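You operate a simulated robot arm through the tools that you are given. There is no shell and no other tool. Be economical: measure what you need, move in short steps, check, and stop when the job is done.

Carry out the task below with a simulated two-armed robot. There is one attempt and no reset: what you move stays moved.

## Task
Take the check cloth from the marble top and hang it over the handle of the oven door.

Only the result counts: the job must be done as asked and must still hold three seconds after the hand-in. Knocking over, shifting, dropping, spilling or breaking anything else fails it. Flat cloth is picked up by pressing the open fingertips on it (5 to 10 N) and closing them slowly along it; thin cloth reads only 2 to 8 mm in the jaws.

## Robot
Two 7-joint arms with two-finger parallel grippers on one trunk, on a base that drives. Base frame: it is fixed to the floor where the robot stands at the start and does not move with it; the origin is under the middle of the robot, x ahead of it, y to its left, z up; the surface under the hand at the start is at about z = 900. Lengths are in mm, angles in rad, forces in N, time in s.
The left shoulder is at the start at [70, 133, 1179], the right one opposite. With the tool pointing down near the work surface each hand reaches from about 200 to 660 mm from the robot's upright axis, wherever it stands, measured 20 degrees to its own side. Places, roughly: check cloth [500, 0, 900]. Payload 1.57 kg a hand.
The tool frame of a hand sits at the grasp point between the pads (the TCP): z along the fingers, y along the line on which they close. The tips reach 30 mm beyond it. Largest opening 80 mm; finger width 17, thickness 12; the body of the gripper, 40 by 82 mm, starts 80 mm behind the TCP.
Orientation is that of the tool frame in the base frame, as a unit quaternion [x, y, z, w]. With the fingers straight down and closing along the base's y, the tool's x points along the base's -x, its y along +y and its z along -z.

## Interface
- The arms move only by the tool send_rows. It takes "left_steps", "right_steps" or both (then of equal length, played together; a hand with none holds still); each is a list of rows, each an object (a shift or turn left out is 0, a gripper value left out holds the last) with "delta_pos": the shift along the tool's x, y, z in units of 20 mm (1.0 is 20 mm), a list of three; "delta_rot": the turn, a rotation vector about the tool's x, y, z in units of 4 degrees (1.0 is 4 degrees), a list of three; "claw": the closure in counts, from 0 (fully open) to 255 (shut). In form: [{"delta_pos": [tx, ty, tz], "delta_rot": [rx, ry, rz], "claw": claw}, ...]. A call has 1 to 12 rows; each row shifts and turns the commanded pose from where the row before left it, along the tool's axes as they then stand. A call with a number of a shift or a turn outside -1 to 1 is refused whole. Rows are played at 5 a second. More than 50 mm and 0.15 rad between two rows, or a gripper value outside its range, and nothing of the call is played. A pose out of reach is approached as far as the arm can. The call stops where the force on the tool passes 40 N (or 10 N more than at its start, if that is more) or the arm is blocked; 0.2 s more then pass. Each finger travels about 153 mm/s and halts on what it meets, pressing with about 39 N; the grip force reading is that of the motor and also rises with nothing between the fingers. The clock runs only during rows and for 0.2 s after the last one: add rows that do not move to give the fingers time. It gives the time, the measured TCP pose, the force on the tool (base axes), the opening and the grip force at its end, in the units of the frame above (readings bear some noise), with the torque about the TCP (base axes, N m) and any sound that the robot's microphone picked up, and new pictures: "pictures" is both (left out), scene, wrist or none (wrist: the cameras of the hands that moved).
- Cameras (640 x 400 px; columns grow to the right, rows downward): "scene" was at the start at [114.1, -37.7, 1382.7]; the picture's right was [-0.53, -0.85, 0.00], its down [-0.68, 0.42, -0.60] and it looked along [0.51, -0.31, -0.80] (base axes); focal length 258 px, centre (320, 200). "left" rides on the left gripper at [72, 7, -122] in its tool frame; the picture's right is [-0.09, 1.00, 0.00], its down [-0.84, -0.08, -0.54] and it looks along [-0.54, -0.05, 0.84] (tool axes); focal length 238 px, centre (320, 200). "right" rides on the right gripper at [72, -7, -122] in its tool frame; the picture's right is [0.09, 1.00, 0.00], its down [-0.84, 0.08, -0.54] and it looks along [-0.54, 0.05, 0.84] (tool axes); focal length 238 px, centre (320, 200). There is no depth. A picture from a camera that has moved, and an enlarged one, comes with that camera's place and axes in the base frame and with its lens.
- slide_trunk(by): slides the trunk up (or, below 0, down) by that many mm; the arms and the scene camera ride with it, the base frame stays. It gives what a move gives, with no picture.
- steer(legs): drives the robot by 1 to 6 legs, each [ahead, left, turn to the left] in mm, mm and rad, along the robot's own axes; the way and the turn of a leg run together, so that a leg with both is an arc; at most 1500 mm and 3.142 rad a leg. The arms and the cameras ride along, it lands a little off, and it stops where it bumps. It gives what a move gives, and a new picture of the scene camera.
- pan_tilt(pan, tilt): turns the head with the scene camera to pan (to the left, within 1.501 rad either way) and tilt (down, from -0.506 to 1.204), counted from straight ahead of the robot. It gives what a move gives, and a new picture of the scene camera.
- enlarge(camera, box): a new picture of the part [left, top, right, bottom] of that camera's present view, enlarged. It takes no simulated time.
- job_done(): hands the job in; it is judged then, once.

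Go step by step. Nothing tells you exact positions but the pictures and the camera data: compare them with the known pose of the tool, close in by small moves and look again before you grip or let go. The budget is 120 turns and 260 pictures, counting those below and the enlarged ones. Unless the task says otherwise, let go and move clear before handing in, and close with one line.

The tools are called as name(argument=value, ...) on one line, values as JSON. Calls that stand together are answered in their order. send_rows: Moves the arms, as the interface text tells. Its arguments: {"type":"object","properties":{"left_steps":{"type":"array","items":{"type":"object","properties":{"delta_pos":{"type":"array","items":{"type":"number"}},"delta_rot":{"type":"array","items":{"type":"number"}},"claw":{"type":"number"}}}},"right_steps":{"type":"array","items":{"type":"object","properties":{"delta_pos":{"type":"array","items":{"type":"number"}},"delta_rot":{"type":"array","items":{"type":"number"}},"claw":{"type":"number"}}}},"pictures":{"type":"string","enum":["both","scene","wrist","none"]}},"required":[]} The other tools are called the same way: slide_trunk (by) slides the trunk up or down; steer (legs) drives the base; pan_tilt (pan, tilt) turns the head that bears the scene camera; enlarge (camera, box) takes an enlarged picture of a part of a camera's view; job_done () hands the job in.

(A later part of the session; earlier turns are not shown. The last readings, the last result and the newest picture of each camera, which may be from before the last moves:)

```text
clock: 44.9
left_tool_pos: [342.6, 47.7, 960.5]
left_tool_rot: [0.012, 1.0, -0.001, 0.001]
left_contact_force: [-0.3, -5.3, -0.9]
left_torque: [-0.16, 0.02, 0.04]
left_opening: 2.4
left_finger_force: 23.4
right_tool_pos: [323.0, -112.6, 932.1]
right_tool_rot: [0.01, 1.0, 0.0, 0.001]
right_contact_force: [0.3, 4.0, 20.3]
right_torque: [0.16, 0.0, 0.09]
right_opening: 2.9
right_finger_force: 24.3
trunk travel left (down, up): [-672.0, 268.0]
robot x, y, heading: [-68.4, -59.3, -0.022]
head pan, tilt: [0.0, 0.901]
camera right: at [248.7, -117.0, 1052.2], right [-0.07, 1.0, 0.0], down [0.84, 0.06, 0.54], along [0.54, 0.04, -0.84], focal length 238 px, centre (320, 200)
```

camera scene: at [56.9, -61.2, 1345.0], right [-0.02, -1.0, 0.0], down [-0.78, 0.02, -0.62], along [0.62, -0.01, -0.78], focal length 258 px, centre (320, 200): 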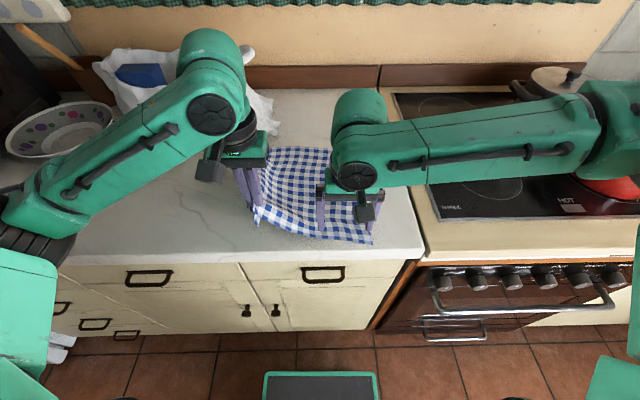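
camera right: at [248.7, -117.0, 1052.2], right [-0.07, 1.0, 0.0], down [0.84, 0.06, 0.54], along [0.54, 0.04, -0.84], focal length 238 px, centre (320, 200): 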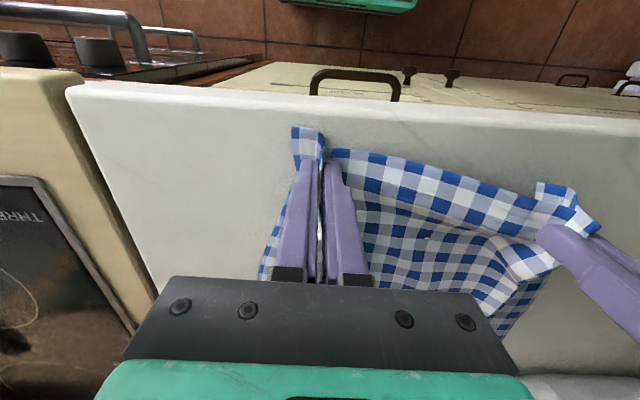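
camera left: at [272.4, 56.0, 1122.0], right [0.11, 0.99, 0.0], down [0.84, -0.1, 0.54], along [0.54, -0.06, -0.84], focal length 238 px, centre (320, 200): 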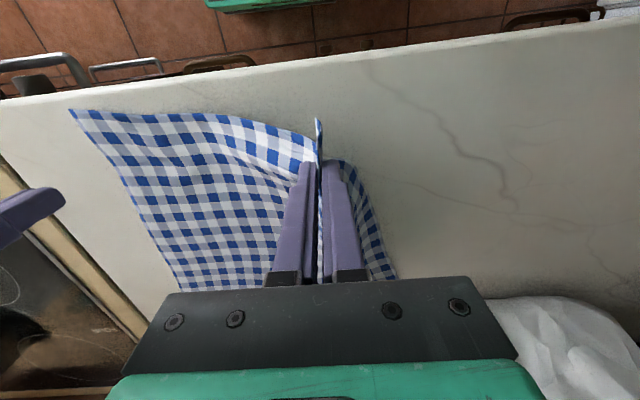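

Both hands now hold cloth (2.4 and 2.9 mm). I'll bring the right hand level with the left and lift to check.

send_rows(right_steps=[{"delta_pos": [0, 0.1, -0.75]}, {"delta_pos": [-0.5, 0.1, -0.75]}, {"delta_pos": [-0.5, 0, -1]}, {"delta_pos": [0, 0, -1]}, {"delta_pos": [0, 0, -1]}, {"delta_pos": [0, 0, -1]}, {}], left_steps=[{}, {}, {"delta_pos": [0, 0, -1]}, {"delta_pos": [0, 0, -1]}, {"delta_pos": [0, 0, -1]}, {"delta_pos": [0, 0, -1]}, {}])

```text
clock: 46.5
left_tool_pos: [345.4, 47.0, 1039.4]
left_tool_rot: [0.012, 1.0, -0.002, 0.0]
left_contact_force: [0.8, -18.7, 0.3]
left_torque: [-0.56, 0.01, 0.02]
left_opening: 2.7
left_finger_force: 24.5
right_tool_pos: [337.4, -121.4, 1041.2]
right_tool_rot: [0.011, 1.0, 0.003, 0.0]
right_contact_force: [0.3, 17.9, 0.8]
right_torque: [0.57, 0.02, 0.14]
right_opening: 2.8
right_finger_force: 24.0
right hand out of reach, approached as far as the arm can: row 2, 3, 6
trunk travel left (down, up): [-672.0, 268.0]
robot x, y, heading: [-68.0, -61.0, -0.026]
head pan, tilt: [0.0, 0.901]
camera scene: at [57.1, -61.0, 1305.0], right [-0.02, -1.0, 0.0], down [-0.78, 0.02, -0.62], along [0.62, -0.01, -0.78], focal length 258 px, centre (320, 200)
camera right: at [263.5, -127.2, 1162.8], right [-0.07, 1.0, 0.01], down [0.84, 0.06, 0.54], along [0.54, 0.04, -0.84], focal length 238 px, centre (320, 200)
camera left: at [273.2, 55.8, 1161.3], right [0.12, 0.99, 0.0], down [0.83, -0.1, 0.54], along [0.54, -0.07, -0.84], focal length 238 px, centre (320, 200)
```

scene: 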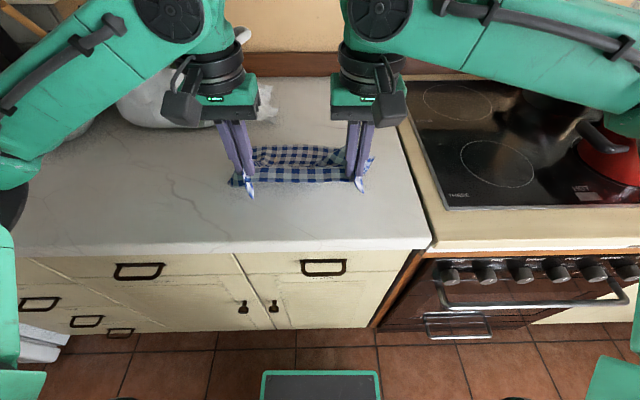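
right: 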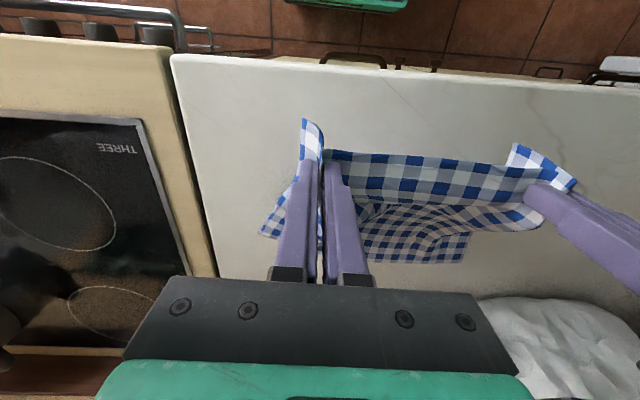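
left: 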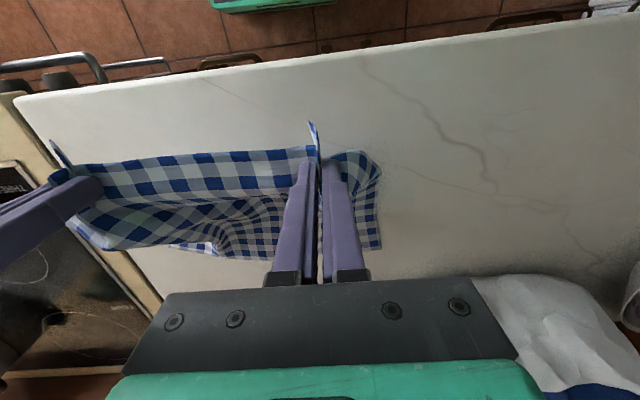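

Both grips hold with the cloth rather taut, so I'll slacken 10 mm and shift both hands a little right for the right arm's reach. Then raise the trunk to clear the counter.

send_rows(left_steps=[{"delta_pos": [0, -0.5, 0]}, {"delta_pos": [0, -0.65, 0]}, {"delta_pos": [0, -0.65, 0]}, {"delta_pos": [0, -0.65, 0]}, {}], right_steps=[{"delta_pos": [0, 0, 0]}, {"delta_pos": [0, -0.65, 0]}, {"delta_pos": [0, -0.65, 0]}, {"delta_pos": [0, -0.65, 0]}, {}], pictures="none")

slide_trunk(by=180)

pan_tilt(pan=0.0, tilt=0.9)

```text
clock: 47.7
left_tool_pos: [342.8, -1.8, 1040.4]
left_tool_rot: [0.011, 1.0, 0.0, 0.0]
left_contact_force: [0.2, -0.2, 0.7]
left_torque: [0.0, 0.0, -0.01]
left_opening: 2.3
left_finger_force: 24.0
right_tool_pos: [337.4, -159.7, 1043.9]
right_tool_rot: [0.012, 1.0, 0.0, 0.0]
right_contact_force: [0.7, -0.1, -0.8]
right_torque: [0.03, 0.01, 0.01]
right_opening: 2.6
right_finger_force: 24.1
trunk travel left (down, up): [-672.0, 268.0]
robot x, y, heading: [-71.1, -58.5, -0.024]
head pan, tilt: [0.0, 0.901]
```

```text
clock: 49.7
left_tool_pos: [342.4, -1.6, 1219.5]
left_tool_rot: [0.011, 1.0, 0.0, 0.0]
left_contact_force: [-0.1, -0.8, -0.8]
left_torque: [-0.02, 0.03, 0.02]
left_opening: 2.6
left_finger_force: 23.9
right_tool_pos: [336.9, -161.3, 1223.3]
right_tool_rot: [0.011, 1.0, 0.0, 0.0]
right_contact_force: [0.0, 0.4, 0.2]
right_torque: [0.0, 0.0, 0.01]
right_opening: 2.3
right_finger_force: 24.3
trunk travel left (down, up): [-852.0, 88.0]
robot x, y, heading: [-67.3, -59.8, -0.022]
head pan, tilt: [0.0, 0.901]
```

```text
clock: 50.3
left_tool_pos: [342.0, -2.5, 1220.3]
left_tool_rot: [0.011, 1.0, 0.0, 0.0]
left_contact_force: [0.3, -0.8, -0.2]
left_torque: [0.0, 0.01, -0.01]
left_opening: 2.4
left_finger_force: 24.2
right_tool_pos: [338.6, -162.0, 1224.1]
right_tool_rot: [0.012, 1.0, 0.0, -0.001]
right_contact_force: [0.0, 0.6, -1.2]
right_torque: [0.01, 0.0, 0.0]
right_opening: 2.8
right_finger_force: 24.0
trunk travel left (down, up): [-852.0, 88.0]
robot x, y, heading: [-68.6, -62.4, -0.027]
head pan, tilt: [0.0, 0.901]
camera scene: at [56.9, -61.3, 1485.0], right [-0.02, -1.0, 0.0], down [-0.78, 0.02, -0.62], along [0.62, -0.01, -0.78], focal length 258 px, centre (320, 200)
```

scene: 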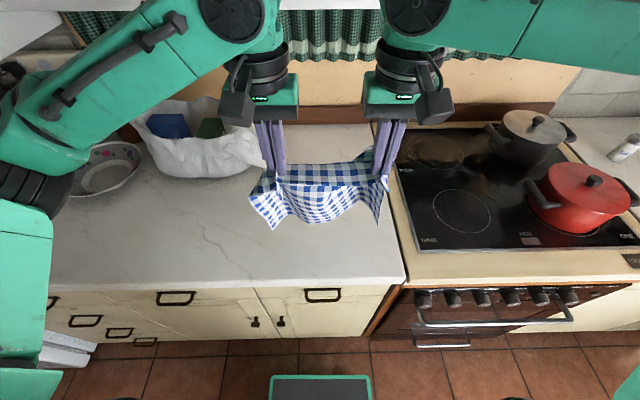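

The cloth is lifted clear, with its far edge hanging free. I'm driving back and right to face the oven.

steer(legs=[[-260, 0, 0.024], [0, -518, 0]])

```text
clock: 54.8
left_tool_pos: [84.8, -504.0, 1221.0]
left_tool_rot: [-0.001, 1.0, -0.001, 0.0]
left_contact_force: [-0.8, 0.1, -0.1]
left_torque: [-0.02, 0.0, 0.0]
left_opening: 2.5
left_finger_force: 23.6
right_tool_pos: [82.5, -662.5, 1223.9]
right_tool_rot: [0.0, 1.0, -0.001, 0.0]
right_contact_force: [-0.3, 1.0, 0.7]
right_torque: [-0.01, 0.0, 0.01]
right_opening: 2.7
right_finger_force: 24.3
trunk travel left (down, up): [-852.0, 88.0]
robot x, y, heading: [-325.7, -572.1, 0.003]
head pan, tilt: [0.0, 0.901]
camera scene: at [-199.1, -569.9, 1485.0], right [0.0, -1.0, 0.0], down [-0.78, 0.0, -0.62], along [0.62, 0.0, -0.78], focal length 258 px, centre (320, 200)
```

scene: 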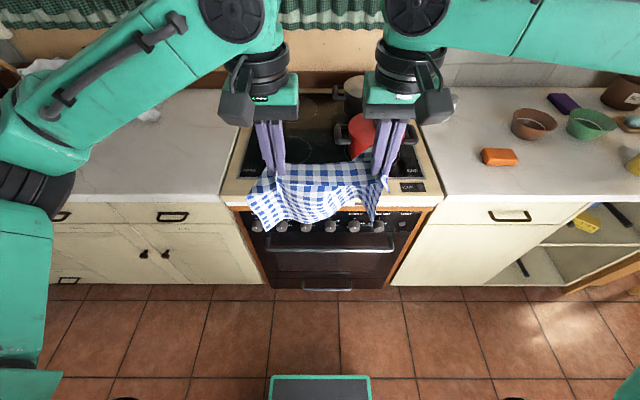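

Now I'll pitch both hands about 24° so the tips point forward, keeping the bodies clear of the counter edge.

send_rows(left_steps=[{"delta_rot": [0, -1, 0]}, {"delta_rot": [0, -1, 0]}, {"delta_rot": [0, -1, 0]}, {"delta_rot": [0, -1, 0]}, {"delta_rot": [0, -1, 0]}, {"delta_rot": [0, -1, 0]}, {}], right_steps=[{"delta_rot": [0, -1, 0]}, {"delta_rot": [0, -1, 0]}, {"delta_rot": [0, -1, 0]}, {"delta_rot": [0, -1, 0]}, {"delta_rot": [0, -1, 0]}, {"delta_rot": [0, -1, 0]}, {}], pictures="both")

```text
clock: 56.4
left_tool_pos: [84.0, -504.8, 1221.1]
left_tool_rot: [-0.001, 0.978, 0.0, 0.208]
left_contact_force: [-0.4, -0.1, -0.2]
left_torque: [-0.01, 0.0, -0.01]
left_opening: 2.6
left_finger_force: 23.6
right_tool_pos: [84.5, -665.6, 1223.2]
right_tool_rot: [-0.001, 0.978, 0.0, 0.209]
right_contact_force: [0.0, -0.1, -0.7]
right_torque: [-0.02, 0.01, 0.04]
right_opening: 2.9
right_finger_force: 24.4
trunk travel left (down, up): [-852.0, 88.0]
robot x, y, heading: [-328.4, -574.0, -0.003]
head pan, tilt: [0.0, 0.901]
camera scene: at [-198.9, -571.8, 1485.0], right [0.0, -1.0, 0.0], down [-0.78, 0.0, -0.62], along [0.62, 0.0, -0.78], focal length 258 px, centre (320, 200)
camera right: at [-32.0, -672.5, 1304.4], right [-0.09, 1.0, -0.04], down [0.54, 0.08, 0.84], along [0.84, 0.05, -0.55], focal length 238 px, centre (320, 200)
camera left: at [-31.0, -499.2, 1302.9], right [0.08, 1.0, 0.04], down [0.54, -0.08, 0.84], along [0.84, -0.05, -0.55], focal length 238 px, centre (320, 200)
```

scene: 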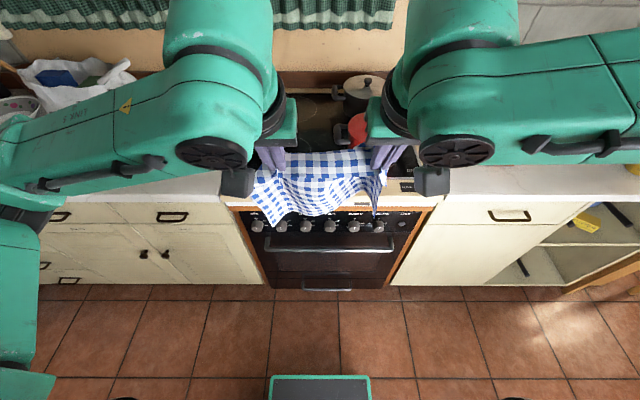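
right: 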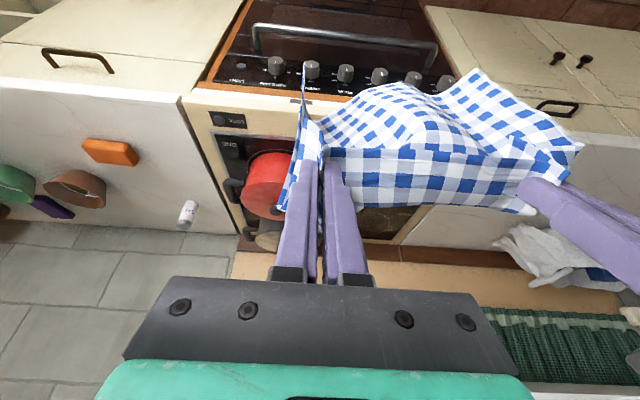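
left: 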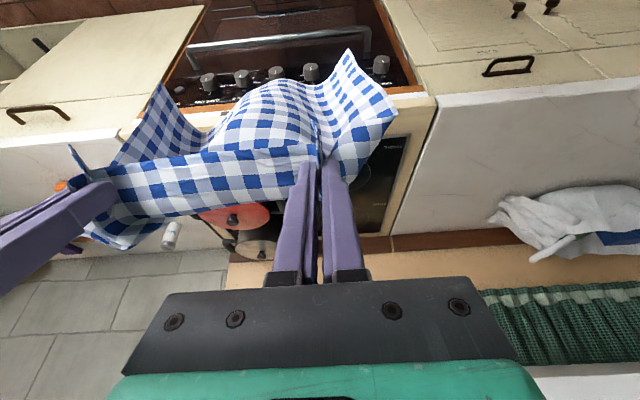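

enlarge(camera="scene", box=[220, 120, 420, 245])

enlarge(camera="left", box=[40, 20, 440, 270])

```text
3.20 times, centred on (320, 182) of scene
camera zoom: at [-198.9, -571.8, 1485.0], right [0.0, -1.0, 0.0], down [-0.78, 0.0, -0.62], along [0.62, 0.0, -0.78], focal length 825 px, centre (320, 256)
```

zoom: 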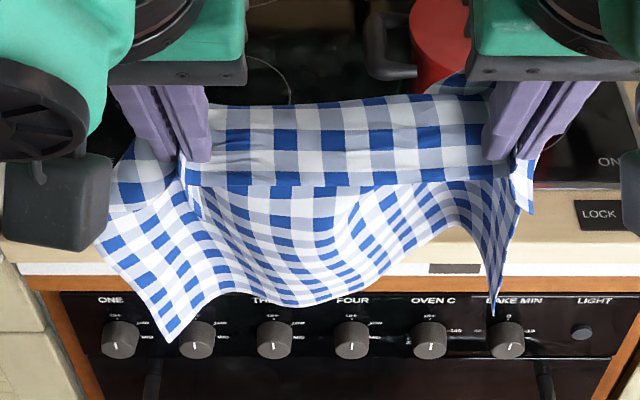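

```text
1.60 times, centred on (240, 145) of left
camera zoom: at [-31.0, -499.2, 1302.9], right [0.08, 1.0, 0.04], down [0.54, -0.08, 0.84], along [0.84, -0.05, -0.55], focal length 381 px, centre (448, 288)
```

zoom: 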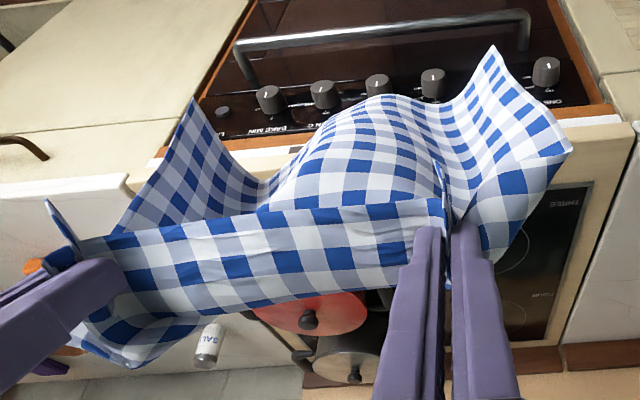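

The cloth hangs about 195–237 mm below the tool points, its bottom edge about 30 mm ahead of them. I'll lower the trunk so the bottom edge ends up just above the bar level.

slide_trunk(by=-275)

steer(legs=[[95, 0, 0]])

enlarge(camera="scene", box=[200, 110, 440, 260])

enlarge(camera="left", box=[40, 0, 440, 250])

```text
clock: 59.2
left_tool_pos: [84.0, -505.2, 945.7]
left_tool_rot: [-0.001, 0.978, 0.001, 0.207]
left_contact_force: [0.3, -0.7, -0.3]
left_torque: [0.03, 0.0, -0.01]
left_opening: 2.3
left_finger_force: 24.4
right_tool_pos: [84.5, -664.7, 948.9]
right_tool_rot: [-0.001, 0.978, 0.001, 0.208]
right_contact_force: [0.0, 0.1, -0.6]
right_torque: [0.03, -0.03, -0.03]
right_opening: 3.0
right_finger_force: 24.6
trunk travel left (down, up): [-577.0, 363.0]
robot x, y, heading: [-324.8, -577.3, 0.002]
head pan, tilt: [0.0, 0.901]
```

```text
clock: 60.3
left_tool_pos: [178.1, -506.8, 946.1]
left_tool_rot: [0.0, 0.978, 0.0, 0.208]
left_contact_force: [-0.1, -0.2, 0.6]
left_torque: [0.0, -0.01, 0.02]
left_opening: 2.4
left_finger_force: 23.8
right_tool_pos: [177.9, -665.2, 949.5]
right_tool_rot: [0.0, 0.978, 0.0, 0.207]
right_contact_force: [-0.7, 0.2, 0.6]
right_torque: [-0.01, 0.04, 0.02]
right_opening: 3.0
right_finger_force: 24.1
trunk travel left (down, up): [-577.0, 363.0]
robot x, y, heading: [-231.7, -568.3, -0.001]
head pan, tilt: [0.0, 0.901]
camera scene: at [-105.0, -571.9, 1210.0], right [0.0, -1.0, 0.0], down [-0.78, 0.0, -0.62], along [0.62, 0.0, -0.78], focal length 258 px, centre (320, 200)
```

scene: 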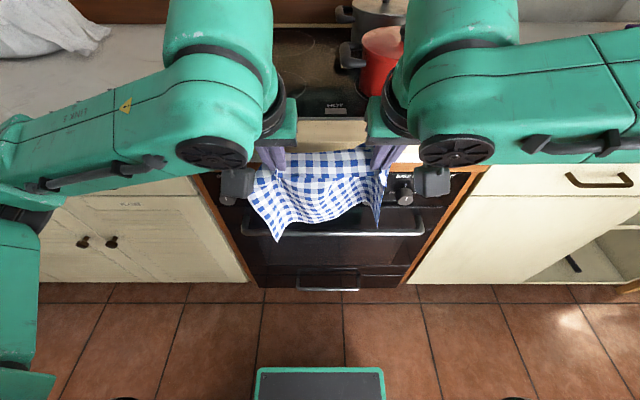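

```text
2.67 times, centred on (320, 185) of scene
camera zoom: at [-105.0, -571.9, 1210.0], right [0.0, -1.0, 0.0], down [-0.78, 0.0, -0.62], along [0.62, 0.0, -0.78], focal length 687 px, centre (320, 240)
```

zoom: 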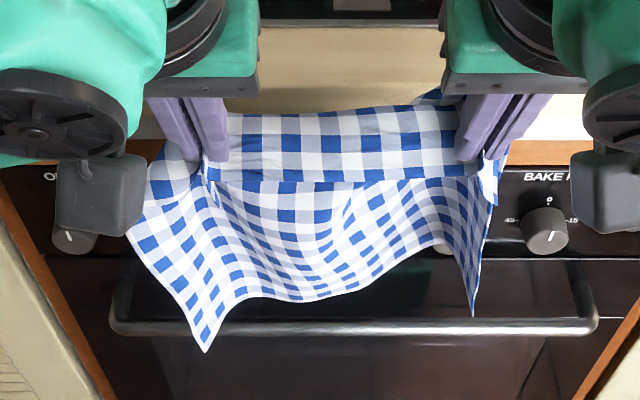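

```text
1.60 times, centred on (240, 125) of left
camera zoom: at [63.1, -499.6, 1028.1], right [0.08, 1.0, 0.04], down [0.54, -0.08, 0.84], along [0.83, -0.05, -0.55], focal length 381 px, centre (448, 320)
```

zoom: 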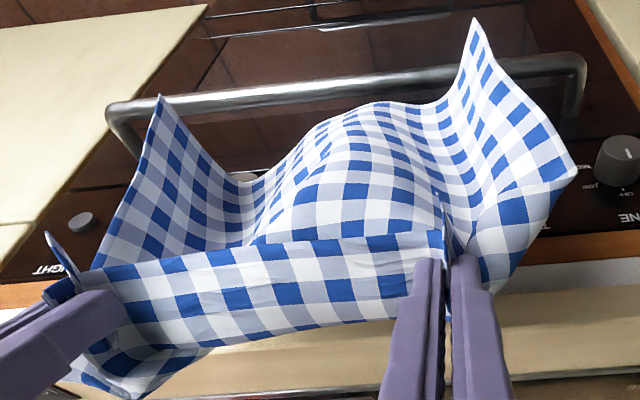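

The view is clear. The left bottom corner is at x≈213, z≈709; the right one is at x≈206, z≈753. I'm moving the hands 45 mm forward so the bottom edge sits behind the bar.

send_rows(left_steps=[{"delta_pos": [-0.514, 0, 0.229]}, {"delta_pos": [-0.514, 0, 0.229]}, {"delta_pos": [-0.514, 0, 0.229]}, {"delta_pos": [-0.514, 0, 0.229]}, {}, {}], right_steps=[{"delta_pos": [-0.514, 0, 0.229]}, {"delta_pos": [-0.514, 0, 0.229]}, {"delta_pos": [-0.514, 0, 0.229]}, {"delta_pos": [-0.514, 0, 0.229]}, {}, {}], pictures="none")

enlarge(camera="scene", box=[200, 110, 440, 260])

enlarge(camera="left", box=[40, 0, 440, 250])

```text
clock: 61.7
left_tool_pos: [223.7, -506.4, 946.0]
left_tool_rot: [0.0, 0.978, 0.0, 0.208]
left_contact_force: [0.0, -0.9, -0.2]
left_torque: [-0.07, -0.02, 0.01]
left_opening: 2.7
left_finger_force: 23.7
right_tool_pos: [223.0, -667.0, 948.8]
right_tool_rot: [0.0, 0.978, 0.0, 0.208]
right_contact_force: [0.1, 0.5, 0.2]
right_torque: [-0.01, 0.01, 0.03]
right_opening: 2.8
right_finger_force: 24.1
trunk travel left (down, up): [-577.0, 363.0]
robot x, y, heading: [-229.4, -572.0, 0.001]
head pan, tilt: [0.0, 0.901]
```

```text
2.67 times, centred on (320, 185) of scene
camera zoom: at [-105.1, -571.8, 1210.0], right [0.0, -1.0, 0.0], down [-0.78, 0.0, -0.62], along [0.62, 0.0, -0.78], focal length 687 px, centre (320, 240)
```

zoom: 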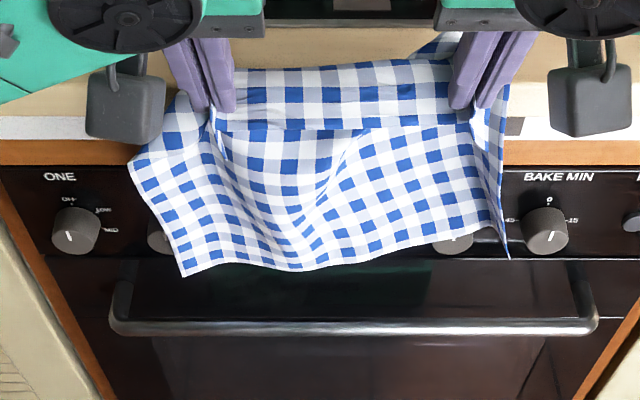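

```text
1.60 times, centred on (240, 125) of left
camera zoom: at [107.5, -499.9, 1027.2], right [0.08, 1.0, 0.04], down [0.54, -0.08, 0.84], along [0.83, -0.05, -0.55], focal length 381 px, centre (448, 320)
```

zoom: 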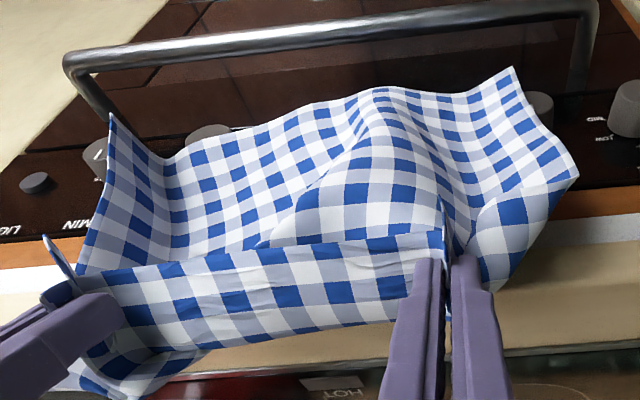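

The bottom edge appears behind the bar plane, in front of the knobs. Lowering 50 mm and checking.

slide_trunk(by=-50)

enlarge(camera="scene", box=[200, 110, 440, 260])

enlarge(camera="left", box=[40, 0, 440, 250])

```text
clock: 62.6
left_tool_pos: [221.8, -506.9, 893.1]
left_tool_rot: [0.001, 0.978, 0.0, 0.207]
left_contact_force: [-0.6, -1.1, 0.7]
left_torque: [0.0, 0.0, -0.01]
left_opening: 2.3
left_finger_force: 23.8
right_tool_pos: [223.1, -667.0, 898.5]
right_tool_rot: [0.0, 0.978, 0.0, 0.208]
right_contact_force: [0.8, 0.8, 0.8]
right_torque: [-0.01, 0.03, 0.03]
right_opening: 2.7
right_finger_force: 24.0
trunk travel left (down, up): [-527.0, 413.0]
robot x, y, heading: [-228.3, -575.1, -0.001]
head pan, tilt: [0.0, 0.901]
```

```text
2.67 times, centred on (320, 185) of scene
camera zoom: at [-105.4, -571.8, 1160.0], right [0.0, -1.0, 0.0], down [-0.78, 0.0, -0.62], along [0.62, 0.0, -0.78], focal length 687 px, centre (320, 240)
```

zoom: 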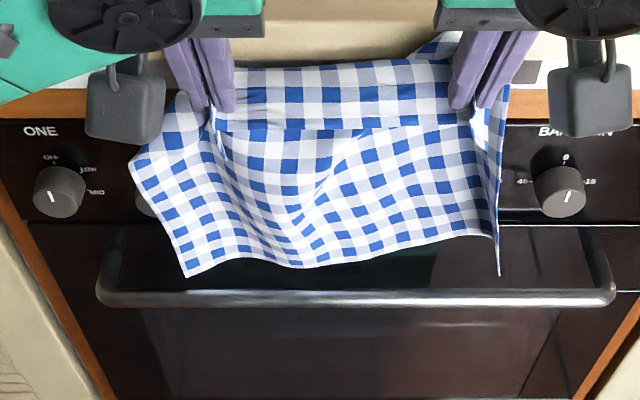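

```text
1.60 times, centred on (240, 125) of left
camera zoom: at [107.1, -499.9, 977.3], right [0.08, 1.0, 0.04], down [0.54, -0.08, 0.84], along [0.83, -0.05, -0.55], focal length 381 px, centre (448, 320)
```

zoom: 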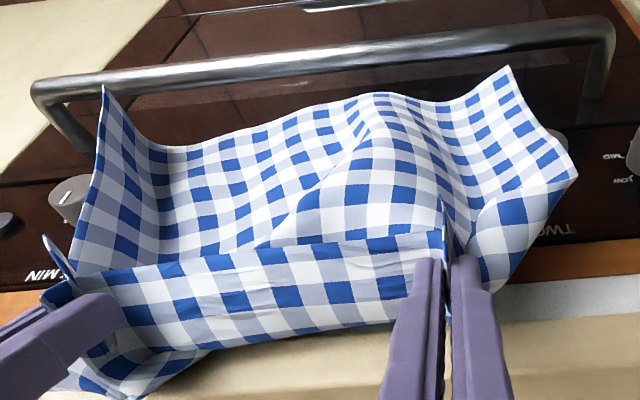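

Left corner is just behind the bar at x≈249, but the right flap's corner is still ahead of the bar at x≈209. I'll raise slightly and push forward, the right hand more.

send_rows(left_steps=[{"delta_pos": [-0.4, 0, -0.45]}, {"delta_pos": [-0.23, 0, 0.1]}, {"delta_pos": [-0.23, 0, 0.1]}, {"delta_pos": [-0.23, 0, 0.1]}, {}, {}], right_steps=[{"delta_pos": [-0.4, 0, -0.45]}, {"delta_pos": [-0.5, 0, 0.223]}, {"delta_pos": [-0.5, 0, 0.223]}, {"delta_pos": [-0.5, 0, 0.223]}, {}, {}], pictures="none")

enlarge(camera="scene", box=[200, 110, 440, 260])

enlarge(camera="left", box=[40, 0, 440, 250])

enlarge(camera="right", box=[200, 0, 600, 250])

```text
clock: 64.0
left_tool_pos: [237.1, -508.0, 907.8]
left_tool_rot: [0.0, 0.977, 0.0, 0.212]
left_contact_force: [0.3, -2.4, -0.5]
left_torque: [-0.04, -0.01, -0.07]
left_opening: 2.4
left_finger_force: 23.9
right_tool_pos: [251.0, -667.8, 911.0]
right_tool_rot: [-0.001, 0.979, 0.001, 0.206]
right_contact_force: [-36.6, 1.0, -9.8]
right_torque: [0.04, 0.84, 0.08]
right_opening: 2.8
right_finger_force: 23.9
trunk travel left (down, up): [-527.0, 413.0]
robot x, y, heading: [-228.7, -573.1, -0.002]
head pan, tilt: [0.0, 0.901]
```

```text
2.67 times, centred on (320, 185) of scene
camera zoom: at [-112.8, -572.1, 1160.8], right [0.0, -1.0, 0.0], down [-0.78, 0.0, -0.63], along [0.63, 0.0, -0.78], focal length 687 px, centre (320, 240)
```

zoom: 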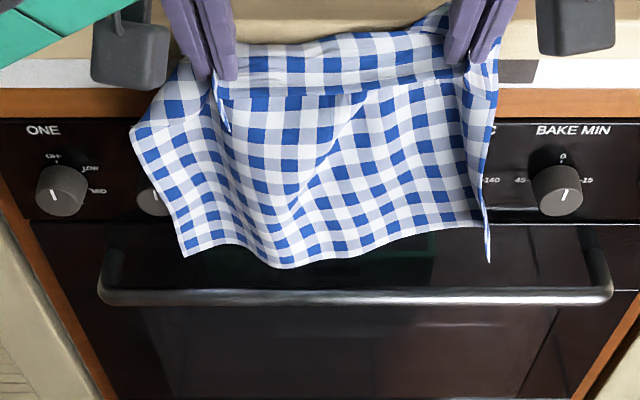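

```text
1.60 times, centred on (240, 125) of left
camera zoom: at [120.0, -500.8, 989.7], right [0.08, 1.0, 0.04], down [0.54, -0.08, 0.84], along [0.84, -0.05, -0.54], focal length 381 px, centre (448, 320)
```

zoom: 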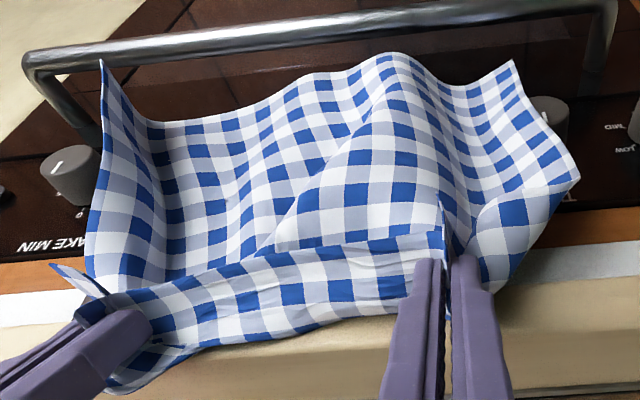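

```text
1.60 times, centred on (400, 125) of right
camera zoom: at [135.5, -674.4, 991.9], right [-0.08, 1.0, -0.04], down [0.55, 0.08, 0.83], along [0.83, 0.05, -0.55], focal length 381 px, centre (192, 320)
```

zoom: 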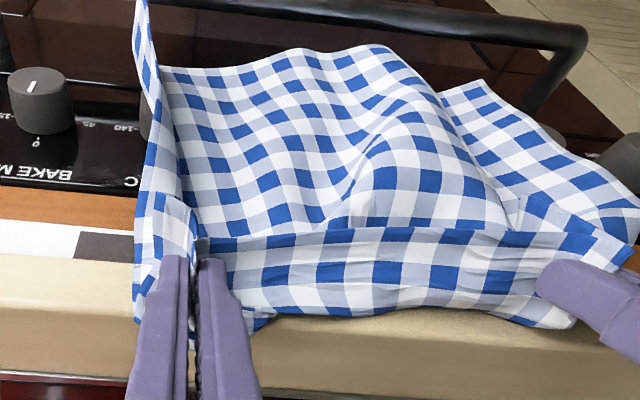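

The right fingertips touched the oven front edge, so I'll back the right hand off 12 mm. Then I'll yaw it counter-clockwise so the right flap swings out to the side instead of toward me.

send_rows(right_steps=[{"delta_pos": [0.73, 0, -0.33]}, {"delta_rot": [-0.4, 0, -0.9]}, {"delta_rot": [-0.4, 0, -0.9]}, {"delta_rot": [-0.4, 0, -0.9]}, {"delta_rot": [-0.4, 0, -0.9]}, {"delta_rot": [-0.4, 0, -0.9]}, {"delta_rot": [-0.4, 0, -0.9]}, {"delta_rot": [-0.4, 0, -0.9]}, {"delta_rot": [-0.4, 0, -0.9]}, {}], pictures="none")

enlarge(camera="scene", box=[200, 110, 440, 260])

enlarge(camera="left", box=[40, 0, 440, 250])

```text
clock: 66.2
left_tool_pos: [241.5, -507.3, 904.7]
left_tool_rot: [0.001, 0.978, -0.001, 0.207]
left_contact_force: [-1.3, -0.1, -0.3]
left_torque: [0.0, 0.01, 0.01]
left_opening: 2.5
left_finger_force: 24.5
right_tool_pos: [244.3, -667.2, 910.9]
right_tool_rot: [-0.267, 0.941, 0.057, 0.2]
right_contact_force: [-0.6, 0.2, 0.6]
right_torque: [-0.04, 0.01, -0.02]
right_opening: 2.7
right_finger_force: 23.9
trunk travel left (down, up): [-527.0, 413.0]
robot x, y, heading: [-230.0, -571.8, -0.004]
head pan, tilt: [0.0, 0.901]
```

```text
2.67 times, centred on (320, 185) of scene
camera zoom: at [-105.3, -571.8, 1160.0], right [0.0, -1.0, 0.0], down [-0.78, 0.0, -0.62], along [0.62, 0.0, -0.78], focal length 687 px, centre (320, 240)
```

zoom: 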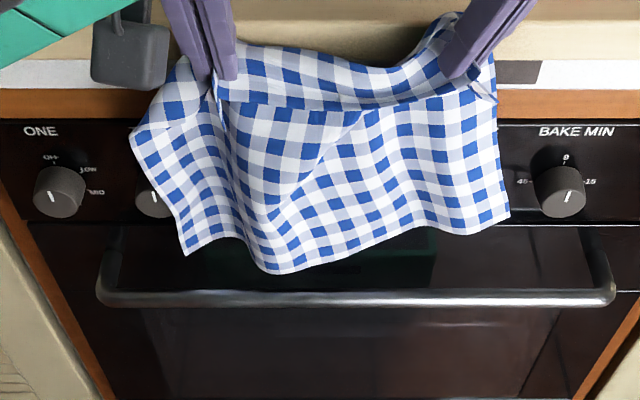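

```text
1.60 times, centred on (240, 125) of left
camera zoom: at [126.3, -500.4, 987.4], right [0.08, 1.0, 0.04], down [0.54, -0.08, 0.84], along [0.83, -0.05, -0.55], focal length 381 px, centre (448, 320)
```

zoom: 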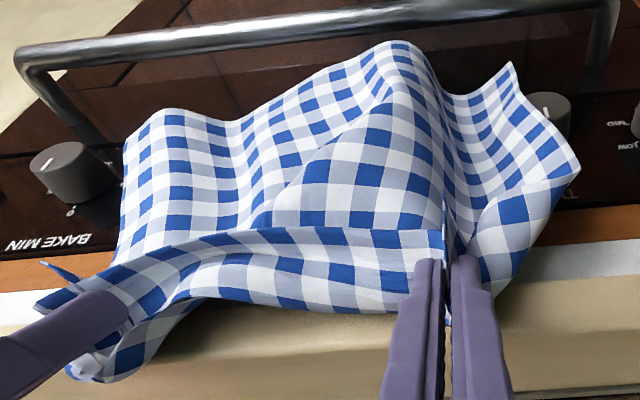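

Right flap is now flat. A bulge near the left grip sits right above the bar at x≈240, so I'll yaw the left hand the mirror way to flatten it.

send_rows(left_steps=[{"delta_rot": [0.4, 0, 0.9]}, {"delta_rot": [0.4, 0, 0.9]}, {"delta_rot": [0.4, 0, 0.9]}, {"delta_rot": [0.4, 0, 0.9]}, {"delta_rot": [0.4, 0, 0.9]}, {"delta_rot": [0.4, 0, 0.9]}, {"delta_rot": [0.4, 0, 0.9]}, {}, {}], pictures="none")

enlarge(camera="scene", box=[200, 110, 440, 260])

enlarge(camera="left", box=[40, 0, 440, 250])

```text
clock: 68.2
left_tool_pos: [240.2, -505.5, 907.1]
left_tool_rot: [0.234, 0.95, -0.05, 0.202]
left_contact_force: [0.5, -1.6, -0.4]
left_torque: [0.0, 0.01, 0.04]
left_opening: 2.6
left_finger_force: 24.0
right_tool_pos: [244.2, -666.6, 910.1]
right_tool_rot: [-0.265, 0.941, 0.056, 0.2]
right_contact_force: [0.2, 0.3, -0.2]
right_torque: [0.07, 0.02, -0.03]
right_opening: 2.9
right_finger_force: 23.5
trunk travel left (down, up): [-527.0, 413.0]
robot x, y, heading: [-231.4, -573.5, 0.001]
head pan, tilt: [0.0, 0.901]
```

```text
2.67 times, centred on (320, 185) of scene
camera zoom: at [-105.2, -571.8, 1160.0], right [0.0, -1.0, 0.0], down [-0.78, 0.0, -0.62], along [0.62, 0.0, -0.78], focal length 687 px, centre (320, 240)
```

zoom: 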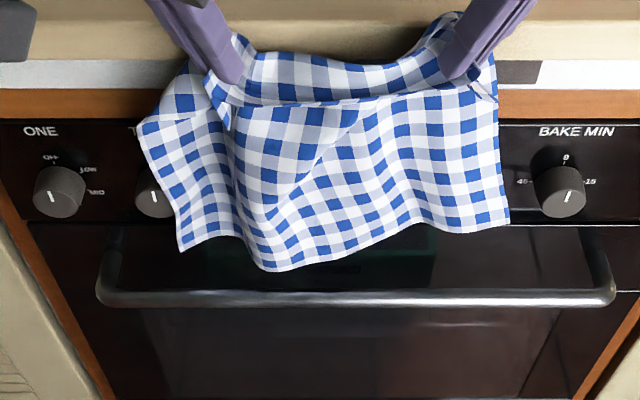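

```text
1.60 times, centred on (240, 125) of left
camera zoom: at [141.6, -447.0, 989.3], right [0.54, 0.84, 0.04], down [0.45, -0.32, 0.84], along [0.72, -0.43, -0.55], focal length 381 px, centre (448, 320)
```

zoom: 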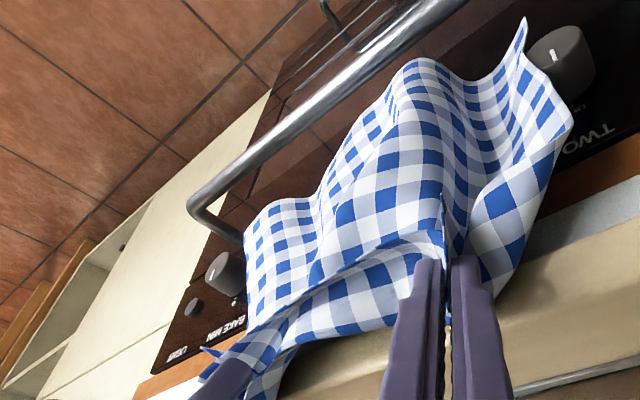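

send_rows(left_steps=[{"delta_pos": [-0.035, 0.36, 0.015]}, {"delta_pos": [-0.035, 0.36, 0.015]}, {}, {}], right_steps=[{"delta_pos": [0.143, -0.256, -0.064]}, {"delta_pos": [0.143, -0.256, -0.064]}, {}, {}], pictures="none")

enlarge(camera="scene", box=[200, 110, 440, 260])

enlarge(camera="right", box=[200, 0, 600, 250])

```text
clock: 69.2
left_tool_pos: [249.8, -496.3, 906.6]
left_tool_rot: [0.235, 0.949, -0.052, 0.202]
left_contact_force: [-0.2, -25.7, 0.8]
left_torque: [-0.86, 0.0, 0.06]
left_opening: 5.4
left_finger_force: 25.4
right_tool_pos: [243.0, -677.9, 910.0]
right_tool_rot: [-0.266, 0.941, 0.058, 0.202]
right_contact_force: [-0.3, 24.3, -1.3]
right_torque: [0.73, 0.03, 0.13]
right_opening: 2.8
right_finger_force: 24.0
trunk travel left (down, up): [-527.0, 413.0]
robot x, y, heading: [-228.2, -575.5, 0.003]
head pan, tilt: [0.0, 0.901]
```

```text
2.67 times, centred on (320, 185) of scene
camera zoom: at [-105.2, -571.9, 1160.0], right [0.0, -1.0, 0.0], down [-0.78, 0.0, -0.62], along [0.62, 0.0, -0.78], focal length 687 px, centre (320, 240)
```

zoom: 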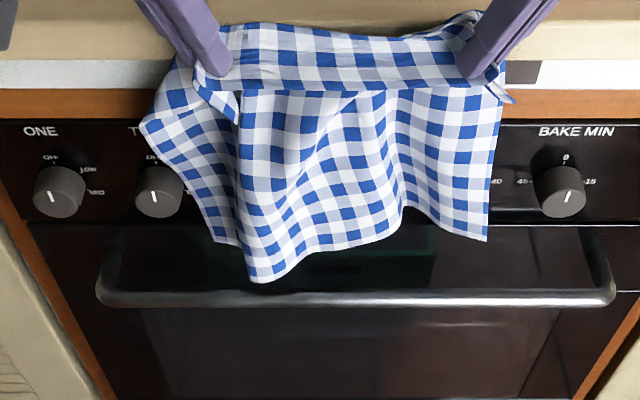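

```text
1.60 times, centred on (400, 125) of right
camera zoom: at [147.3, -744.7, 991.5], right [-0.59, 0.8, -0.04], down [0.42, 0.35, 0.84], along [0.69, 0.48, -0.55], focal length 381 px, centre (192, 320)
```

zoom: 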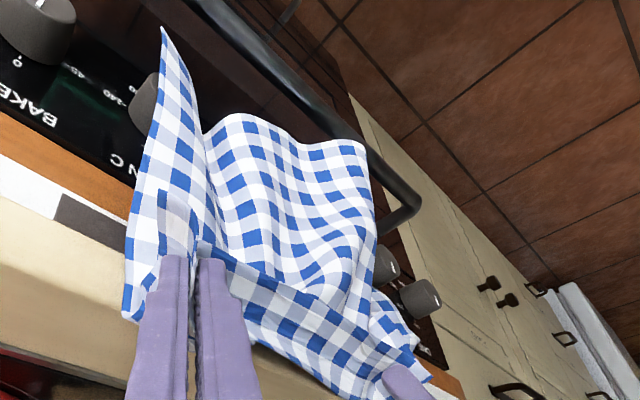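

Pulling wider over-tensioned the cloth (25 N) and didn't help. The pucker geometry bends the cloth toward me when the fingers point forward. I'll relax, raise, undo the yaws, and pitch the fingers slightly toward the robot so the cloth hangs more naturally (the bodies stay above the counter).

send_rows(left_steps=[{"delta_pos": [-0.17, -0.355, 0.075]}, {}], right_steps=[{"delta_pos": [-0.19, 0.34, 0.085]}, {}], pictures="none")

slide_trunk(by=70)

send_rows(left_steps=[{"delta_rot": [-0.4, 0, -0.9]}, {"delta_rot": [-0.4, 0, -0.9]}, {"delta_rot": [-0.4, 0, -0.9]}, {"delta_rot": [-0.4, 0, -0.9]}, {"delta_rot": [-0.4, 0, -0.9]}, {"delta_rot": [-0.4, 0, -0.9]}, {"delta_rot": [-0.4, 0, -0.9]}, {}, {}], right_steps=[{"delta_rot": [0.4, 0, 0.9]}, {"delta_rot": [0.4, 0, 0.9]}, {"delta_rot": [0.4, 0, 0.9]}, {"delta_rot": [0.4, 0, 0.9]}, {"delta_rot": [0.4, 0, 0.9]}, {"delta_rot": [0.4, 0, 0.9]}, {"delta_rot": [0.4, 0, 0.9]}, {"delta_rot": [0.4, 0, 0.9]}, {}], pictures="none")

send_rows(left_steps=[{"delta_rot": [0, 1, 0]}, {"delta_rot": [0, 1, 0]}, {"delta_rot": [0, 1, 0]}, {"delta_rot": [0, 1, 0]}, {"delta_rot": [0, 1, 0]}, {"delta_rot": [0, 1, 0]}, {}], right_steps=[{"delta_rot": [0, 1, 0]}, {"delta_rot": [0, 1, 0]}, {"delta_rot": [0, 1, 0]}, {"delta_rot": [0, 1, 0]}, {"delta_rot": [0, 1, 0]}, {"delta_rot": [0, 1, 0]}, {}], pictures="both")

```text
clock: 69.8
left_tool_pos: [249.5, -502.4, 906.7]
left_tool_rot: [0.232, 0.951, -0.047, 0.201]
left_contact_force: [-0.4, -7.1, -0.4]
left_torque: [-0.25, 0.02, 0.08]
left_opening: 2.9
left_finger_force: 23.5
right_tool_pos: [242.1, -671.8, 909.5]
right_tool_rot: [-0.265, 0.942, 0.055, 0.2]
right_contact_force: [0.8, 7.3, -1.4]
right_torque: [0.22, -0.03, -0.02]
right_opening: 2.7
right_finger_force: 23.6
trunk travel left (down, up): [-527.0, 413.0]
robot x, y, heading: [-230.2, -573.3, -0.001]
head pan, tilt: [0.0, 0.901]
```

```text
clock: 70.9
left_tool_pos: [248.7, -503.7, 977.1]
left_tool_rot: [0.233, 0.95, -0.05, 0.203]
left_contact_force: [0.4, -5.3, 0.1]
left_torque: [-0.19, 0.02, 0.01]
left_opening: 2.6
left_finger_force: 23.8
right_tool_pos: [243.8, -672.8, 980.6]
right_tool_rot: [-0.265, 0.942, 0.056, 0.2]
right_contact_force: [0.5, 4.5, -0.7]
right_torque: [0.15, -0.03, -0.02]
right_opening: 2.9
right_finger_force: 23.9
trunk travel left (down, up): [-597.0, 343.0]
robot x, y, heading: [-233.4, -574.8, -0.001]
head pan, tilt: [0.0, 0.901]
```

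```text
clock: 72.9
left_tool_pos: [248.0, -503.5, 977.8]
left_tool_rot: [0.0, 0.978, -0.001, 0.209]
left_contact_force: [0.3, -16.0, 0.3]
left_torque: [-0.48, 0.0, -0.23]
left_opening: 2.4
left_finger_force: 23.0
right_tool_pos: [243.1, -671.0, 979.6]
right_tool_rot: [0.001, 0.978, 0.0, 0.209]
right_contact_force: [-0.1, 15.9, -1.2]
right_torque: [0.39, -0.01, 0.32]
right_opening: 2.7
right_finger_force: 24.3
trunk travel left (down, up): [-597.0, 343.0]
robot x, y, heading: [-237.1, -575.3, -0.005]
head pan, tilt: [0.0, 0.901]
```

```text
clock: 74.5
left_tool_pos: [248.5, -503.6, 976.7]
left_tool_rot: [0.0, 1.0, -0.003, 0.0]
left_contact_force: [-0.4, -24.3, 0.0]
left_torque: [-0.8, 0.0, 0.02]
left_opening: 2.8
left_finger_force: 24.1
right_tool_pos: [240.0, -675.2, 981.1]
right_tool_rot: [0.0, 1.0, 0.003, 0.001]
right_contact_force: [-0.5, 23.9, -0.6]
right_torque: [0.72, -0.01, 0.16]
right_opening: 2.6
right_finger_force: 24.4
right hand out of reach, approached as far as the arm can: row 6
trunk travel left (down, up): [-597.0, 343.0]
robot x, y, heading: [-234.0, -572.5, 0.004]
head pan, tilt: [0.0, 0.901]
camera scene: at [-105.6, -571.5, 1230.1], right [0.0, -1.0, 0.0], down [-0.78, 0.0, -0.62], along [0.62, 0.0, -0.78], focal length 258 px, centre (320, 200)
camera right: at [166.5, -682.0, 1102.0], right [-0.09, 1.0, 0.01], down [0.84, 0.07, 0.54], along [0.54, 0.06, -0.84], focal length 238 px, centre (320, 200)
camera left: at [176.0, -496.9, 1098.8], right [0.09, 1.0, 0.0], down [0.84, -0.08, 0.54], along [0.54, -0.05, -0.84], focal length 238 px, centre (320, 200)
```

scene: 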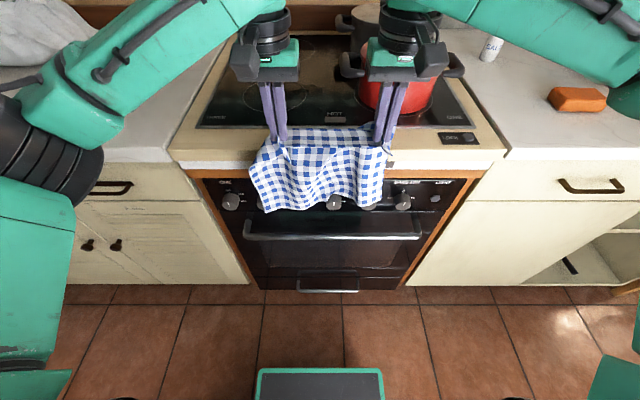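
right: 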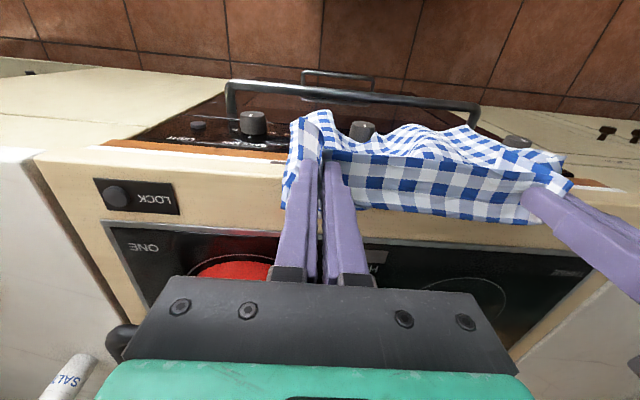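
left: 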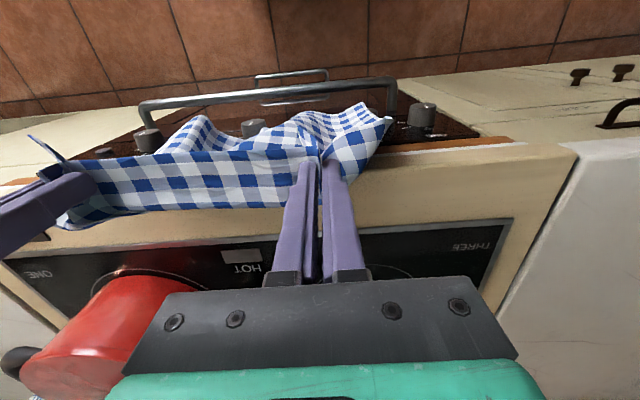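

Cloth hangs flatter now. I'll relax the tension and zoom in.

send_rows(left_steps=[{"delta_pos": [0, -0.35, 0]}, {"delta_pos": [0, -0.35, 0]}, {}], pictures="none")

enlarge(camera="scene", box=[200, 110, 440, 260])

enlarge(camera="left", box=[40, 0, 440, 250])

```text
clock: 75.3
left_tool_pos: [248.9, -516.7, 977.9]
left_tool_rot: [-0.002, 1.0, 0.001, 0.0]
left_contact_force: [-0.7, -0.4, 0.9]
left_torque: [-0.04, -0.01, -0.01]
left_opening: 2.5
left_finger_force: 23.7
right_tool_pos: [240.2, -677.1, 981.9]
right_tool_rot: [0.002, 1.0, -0.001, 0.0]
right_contact_force: [-0.1, 1.0, 0.0]
right_torque: [0.04, -0.02, 0.02]
right_opening: 2.6
right_finger_force: 23.8
trunk travel left (down, up): [-597.0, 343.0]
robot x, y, heading: [-233.2, -574.7, 0.002]
head pan, tilt: [0.0, 0.901]
```

```text
2.67 times, centred on (320, 185) of scene
camera zoom: at [-105.1, -571.7, 1230.0], right [0.0, -1.0, 0.0], down [-0.78, 0.0, -0.62], along [0.62, 0.0, -0.78], focal length 687 px, centre (320, 240)
```

zoom: 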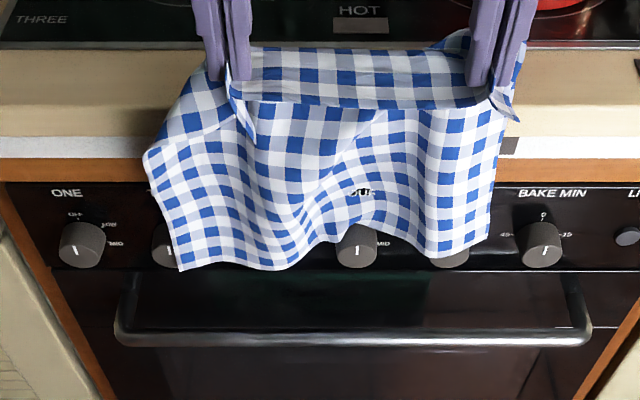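

```text
1.60 times, centred on (240, 125) of left
camera zoom: at [177.7, -509.9, 1099.4], right [0.09, 1.0, 0.0], down [0.84, -0.08, 0.54], along [0.54, -0.05, -0.84], focal length 381 px, centre (448, 320)
```

zoom: 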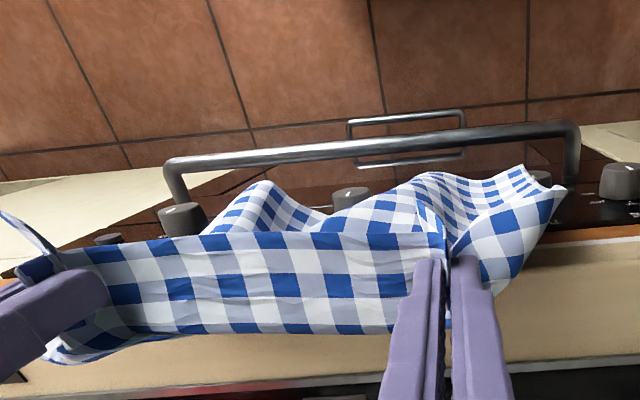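

Now the bottom points are at about x 252–255 (left) and 241 (right), which is much better. I'll advance the right hand 13 mm and the left 4 mm, then lower 75 mm.

send_rows(left_steps=[{"delta_pos": [-0.2, 0, 0]}, {}, {}], right_steps=[{"delta_pos": [-0.65, 0, 0]}, {}, {}], pictures="none")

slide_trunk(by=-75)

enlarge(camera="scene", box=[200, 110, 440, 260])

enlarge(camera="left", box=[40, 0, 440, 250])

```text
clock: 76.1
left_tool_pos: [252.8, -517.3, 977.0]
left_tool_rot: [0.0, 1.0, 0.0, 0.0]
left_contact_force: [0.1, -5.3, -0.6]
left_torque: [-0.16, 0.02, -0.01]
left_opening: 2.4
left_finger_force: 23.9
right_tool_pos: [247.2, -680.8, 979.7]
right_tool_rot: [0.0, 1.0, 0.001, 0.001]
right_contact_force: [-0.4, 5.4, 0.2]
right_torque: [0.16, 0.02, 0.05]
right_opening: 2.6
right_finger_force: 24.3
right hand out of reach, approached as far as the arm can: row 1
trunk travel left (down, up): [-597.0, 343.0]
robot x, y, heading: [-233.8, -571.0, 0.007]
head pan, tilt: [0.0, 0.901]
```

```text
clock: 77.2
left_tool_pos: [254.2, -517.0, 901.2]
left_tool_rot: [0.001, 1.0, -0.001, 0.0]
left_contact_force: [-0.1, -6.6, 0.2]
left_torque: [-0.18, 0.03, -0.03]
left_opening: 2.2
left_finger_force: 23.9
right_tool_pos: [244.9, -681.8, 905.1]
right_tool_rot: [0.0, 1.0, 0.001, 0.001]
right_contact_force: [0.0, 6.8, -0.3]
right_torque: [0.18, -0.01, 0.08]
right_opening: 2.9
right_finger_force: 23.7
trunk travel left (down, up): [-522.0, 418.0]
robot x, y, heading: [-232.6, -572.3, 0.001]
head pan, tilt: [0.0, 0.901]
```

```text
2.67 times, centred on (320, 185) of scene
camera zoom: at [-105.4, -571.8, 1155.0], right [0.0, -1.0, 0.0], down [-0.78, 0.0, -0.62], along [0.62, 0.0, -0.78], focal length 687 px, centre (320, 240)
```

zoom: 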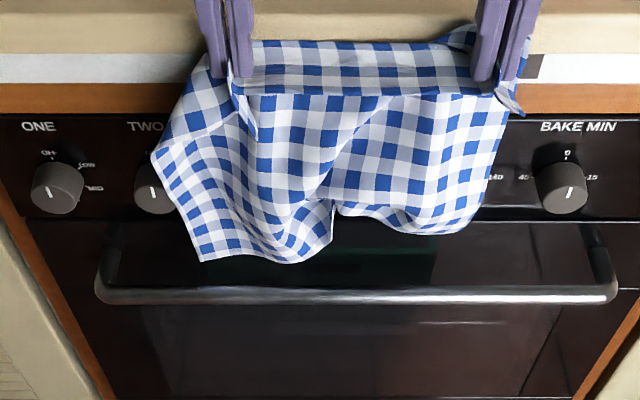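

```text
1.60 times, centred on (240, 125) of left
camera zoom: at [181.0, -510.4, 1024.0], right [0.09, 1.0, 0.0], down [0.84, -0.08, 0.54], along [0.54, -0.05, -0.84], focal length 381 px, centre (448, 320)
```

zoom: 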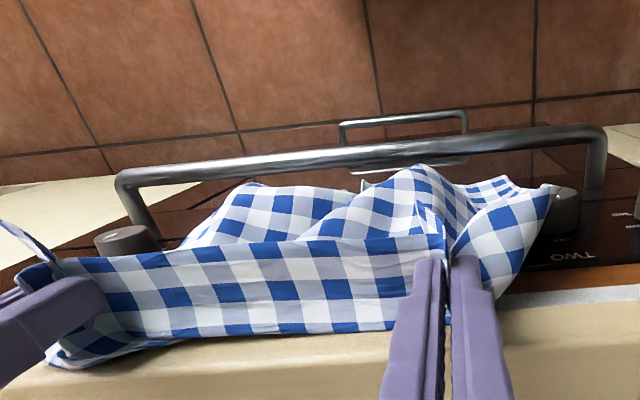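

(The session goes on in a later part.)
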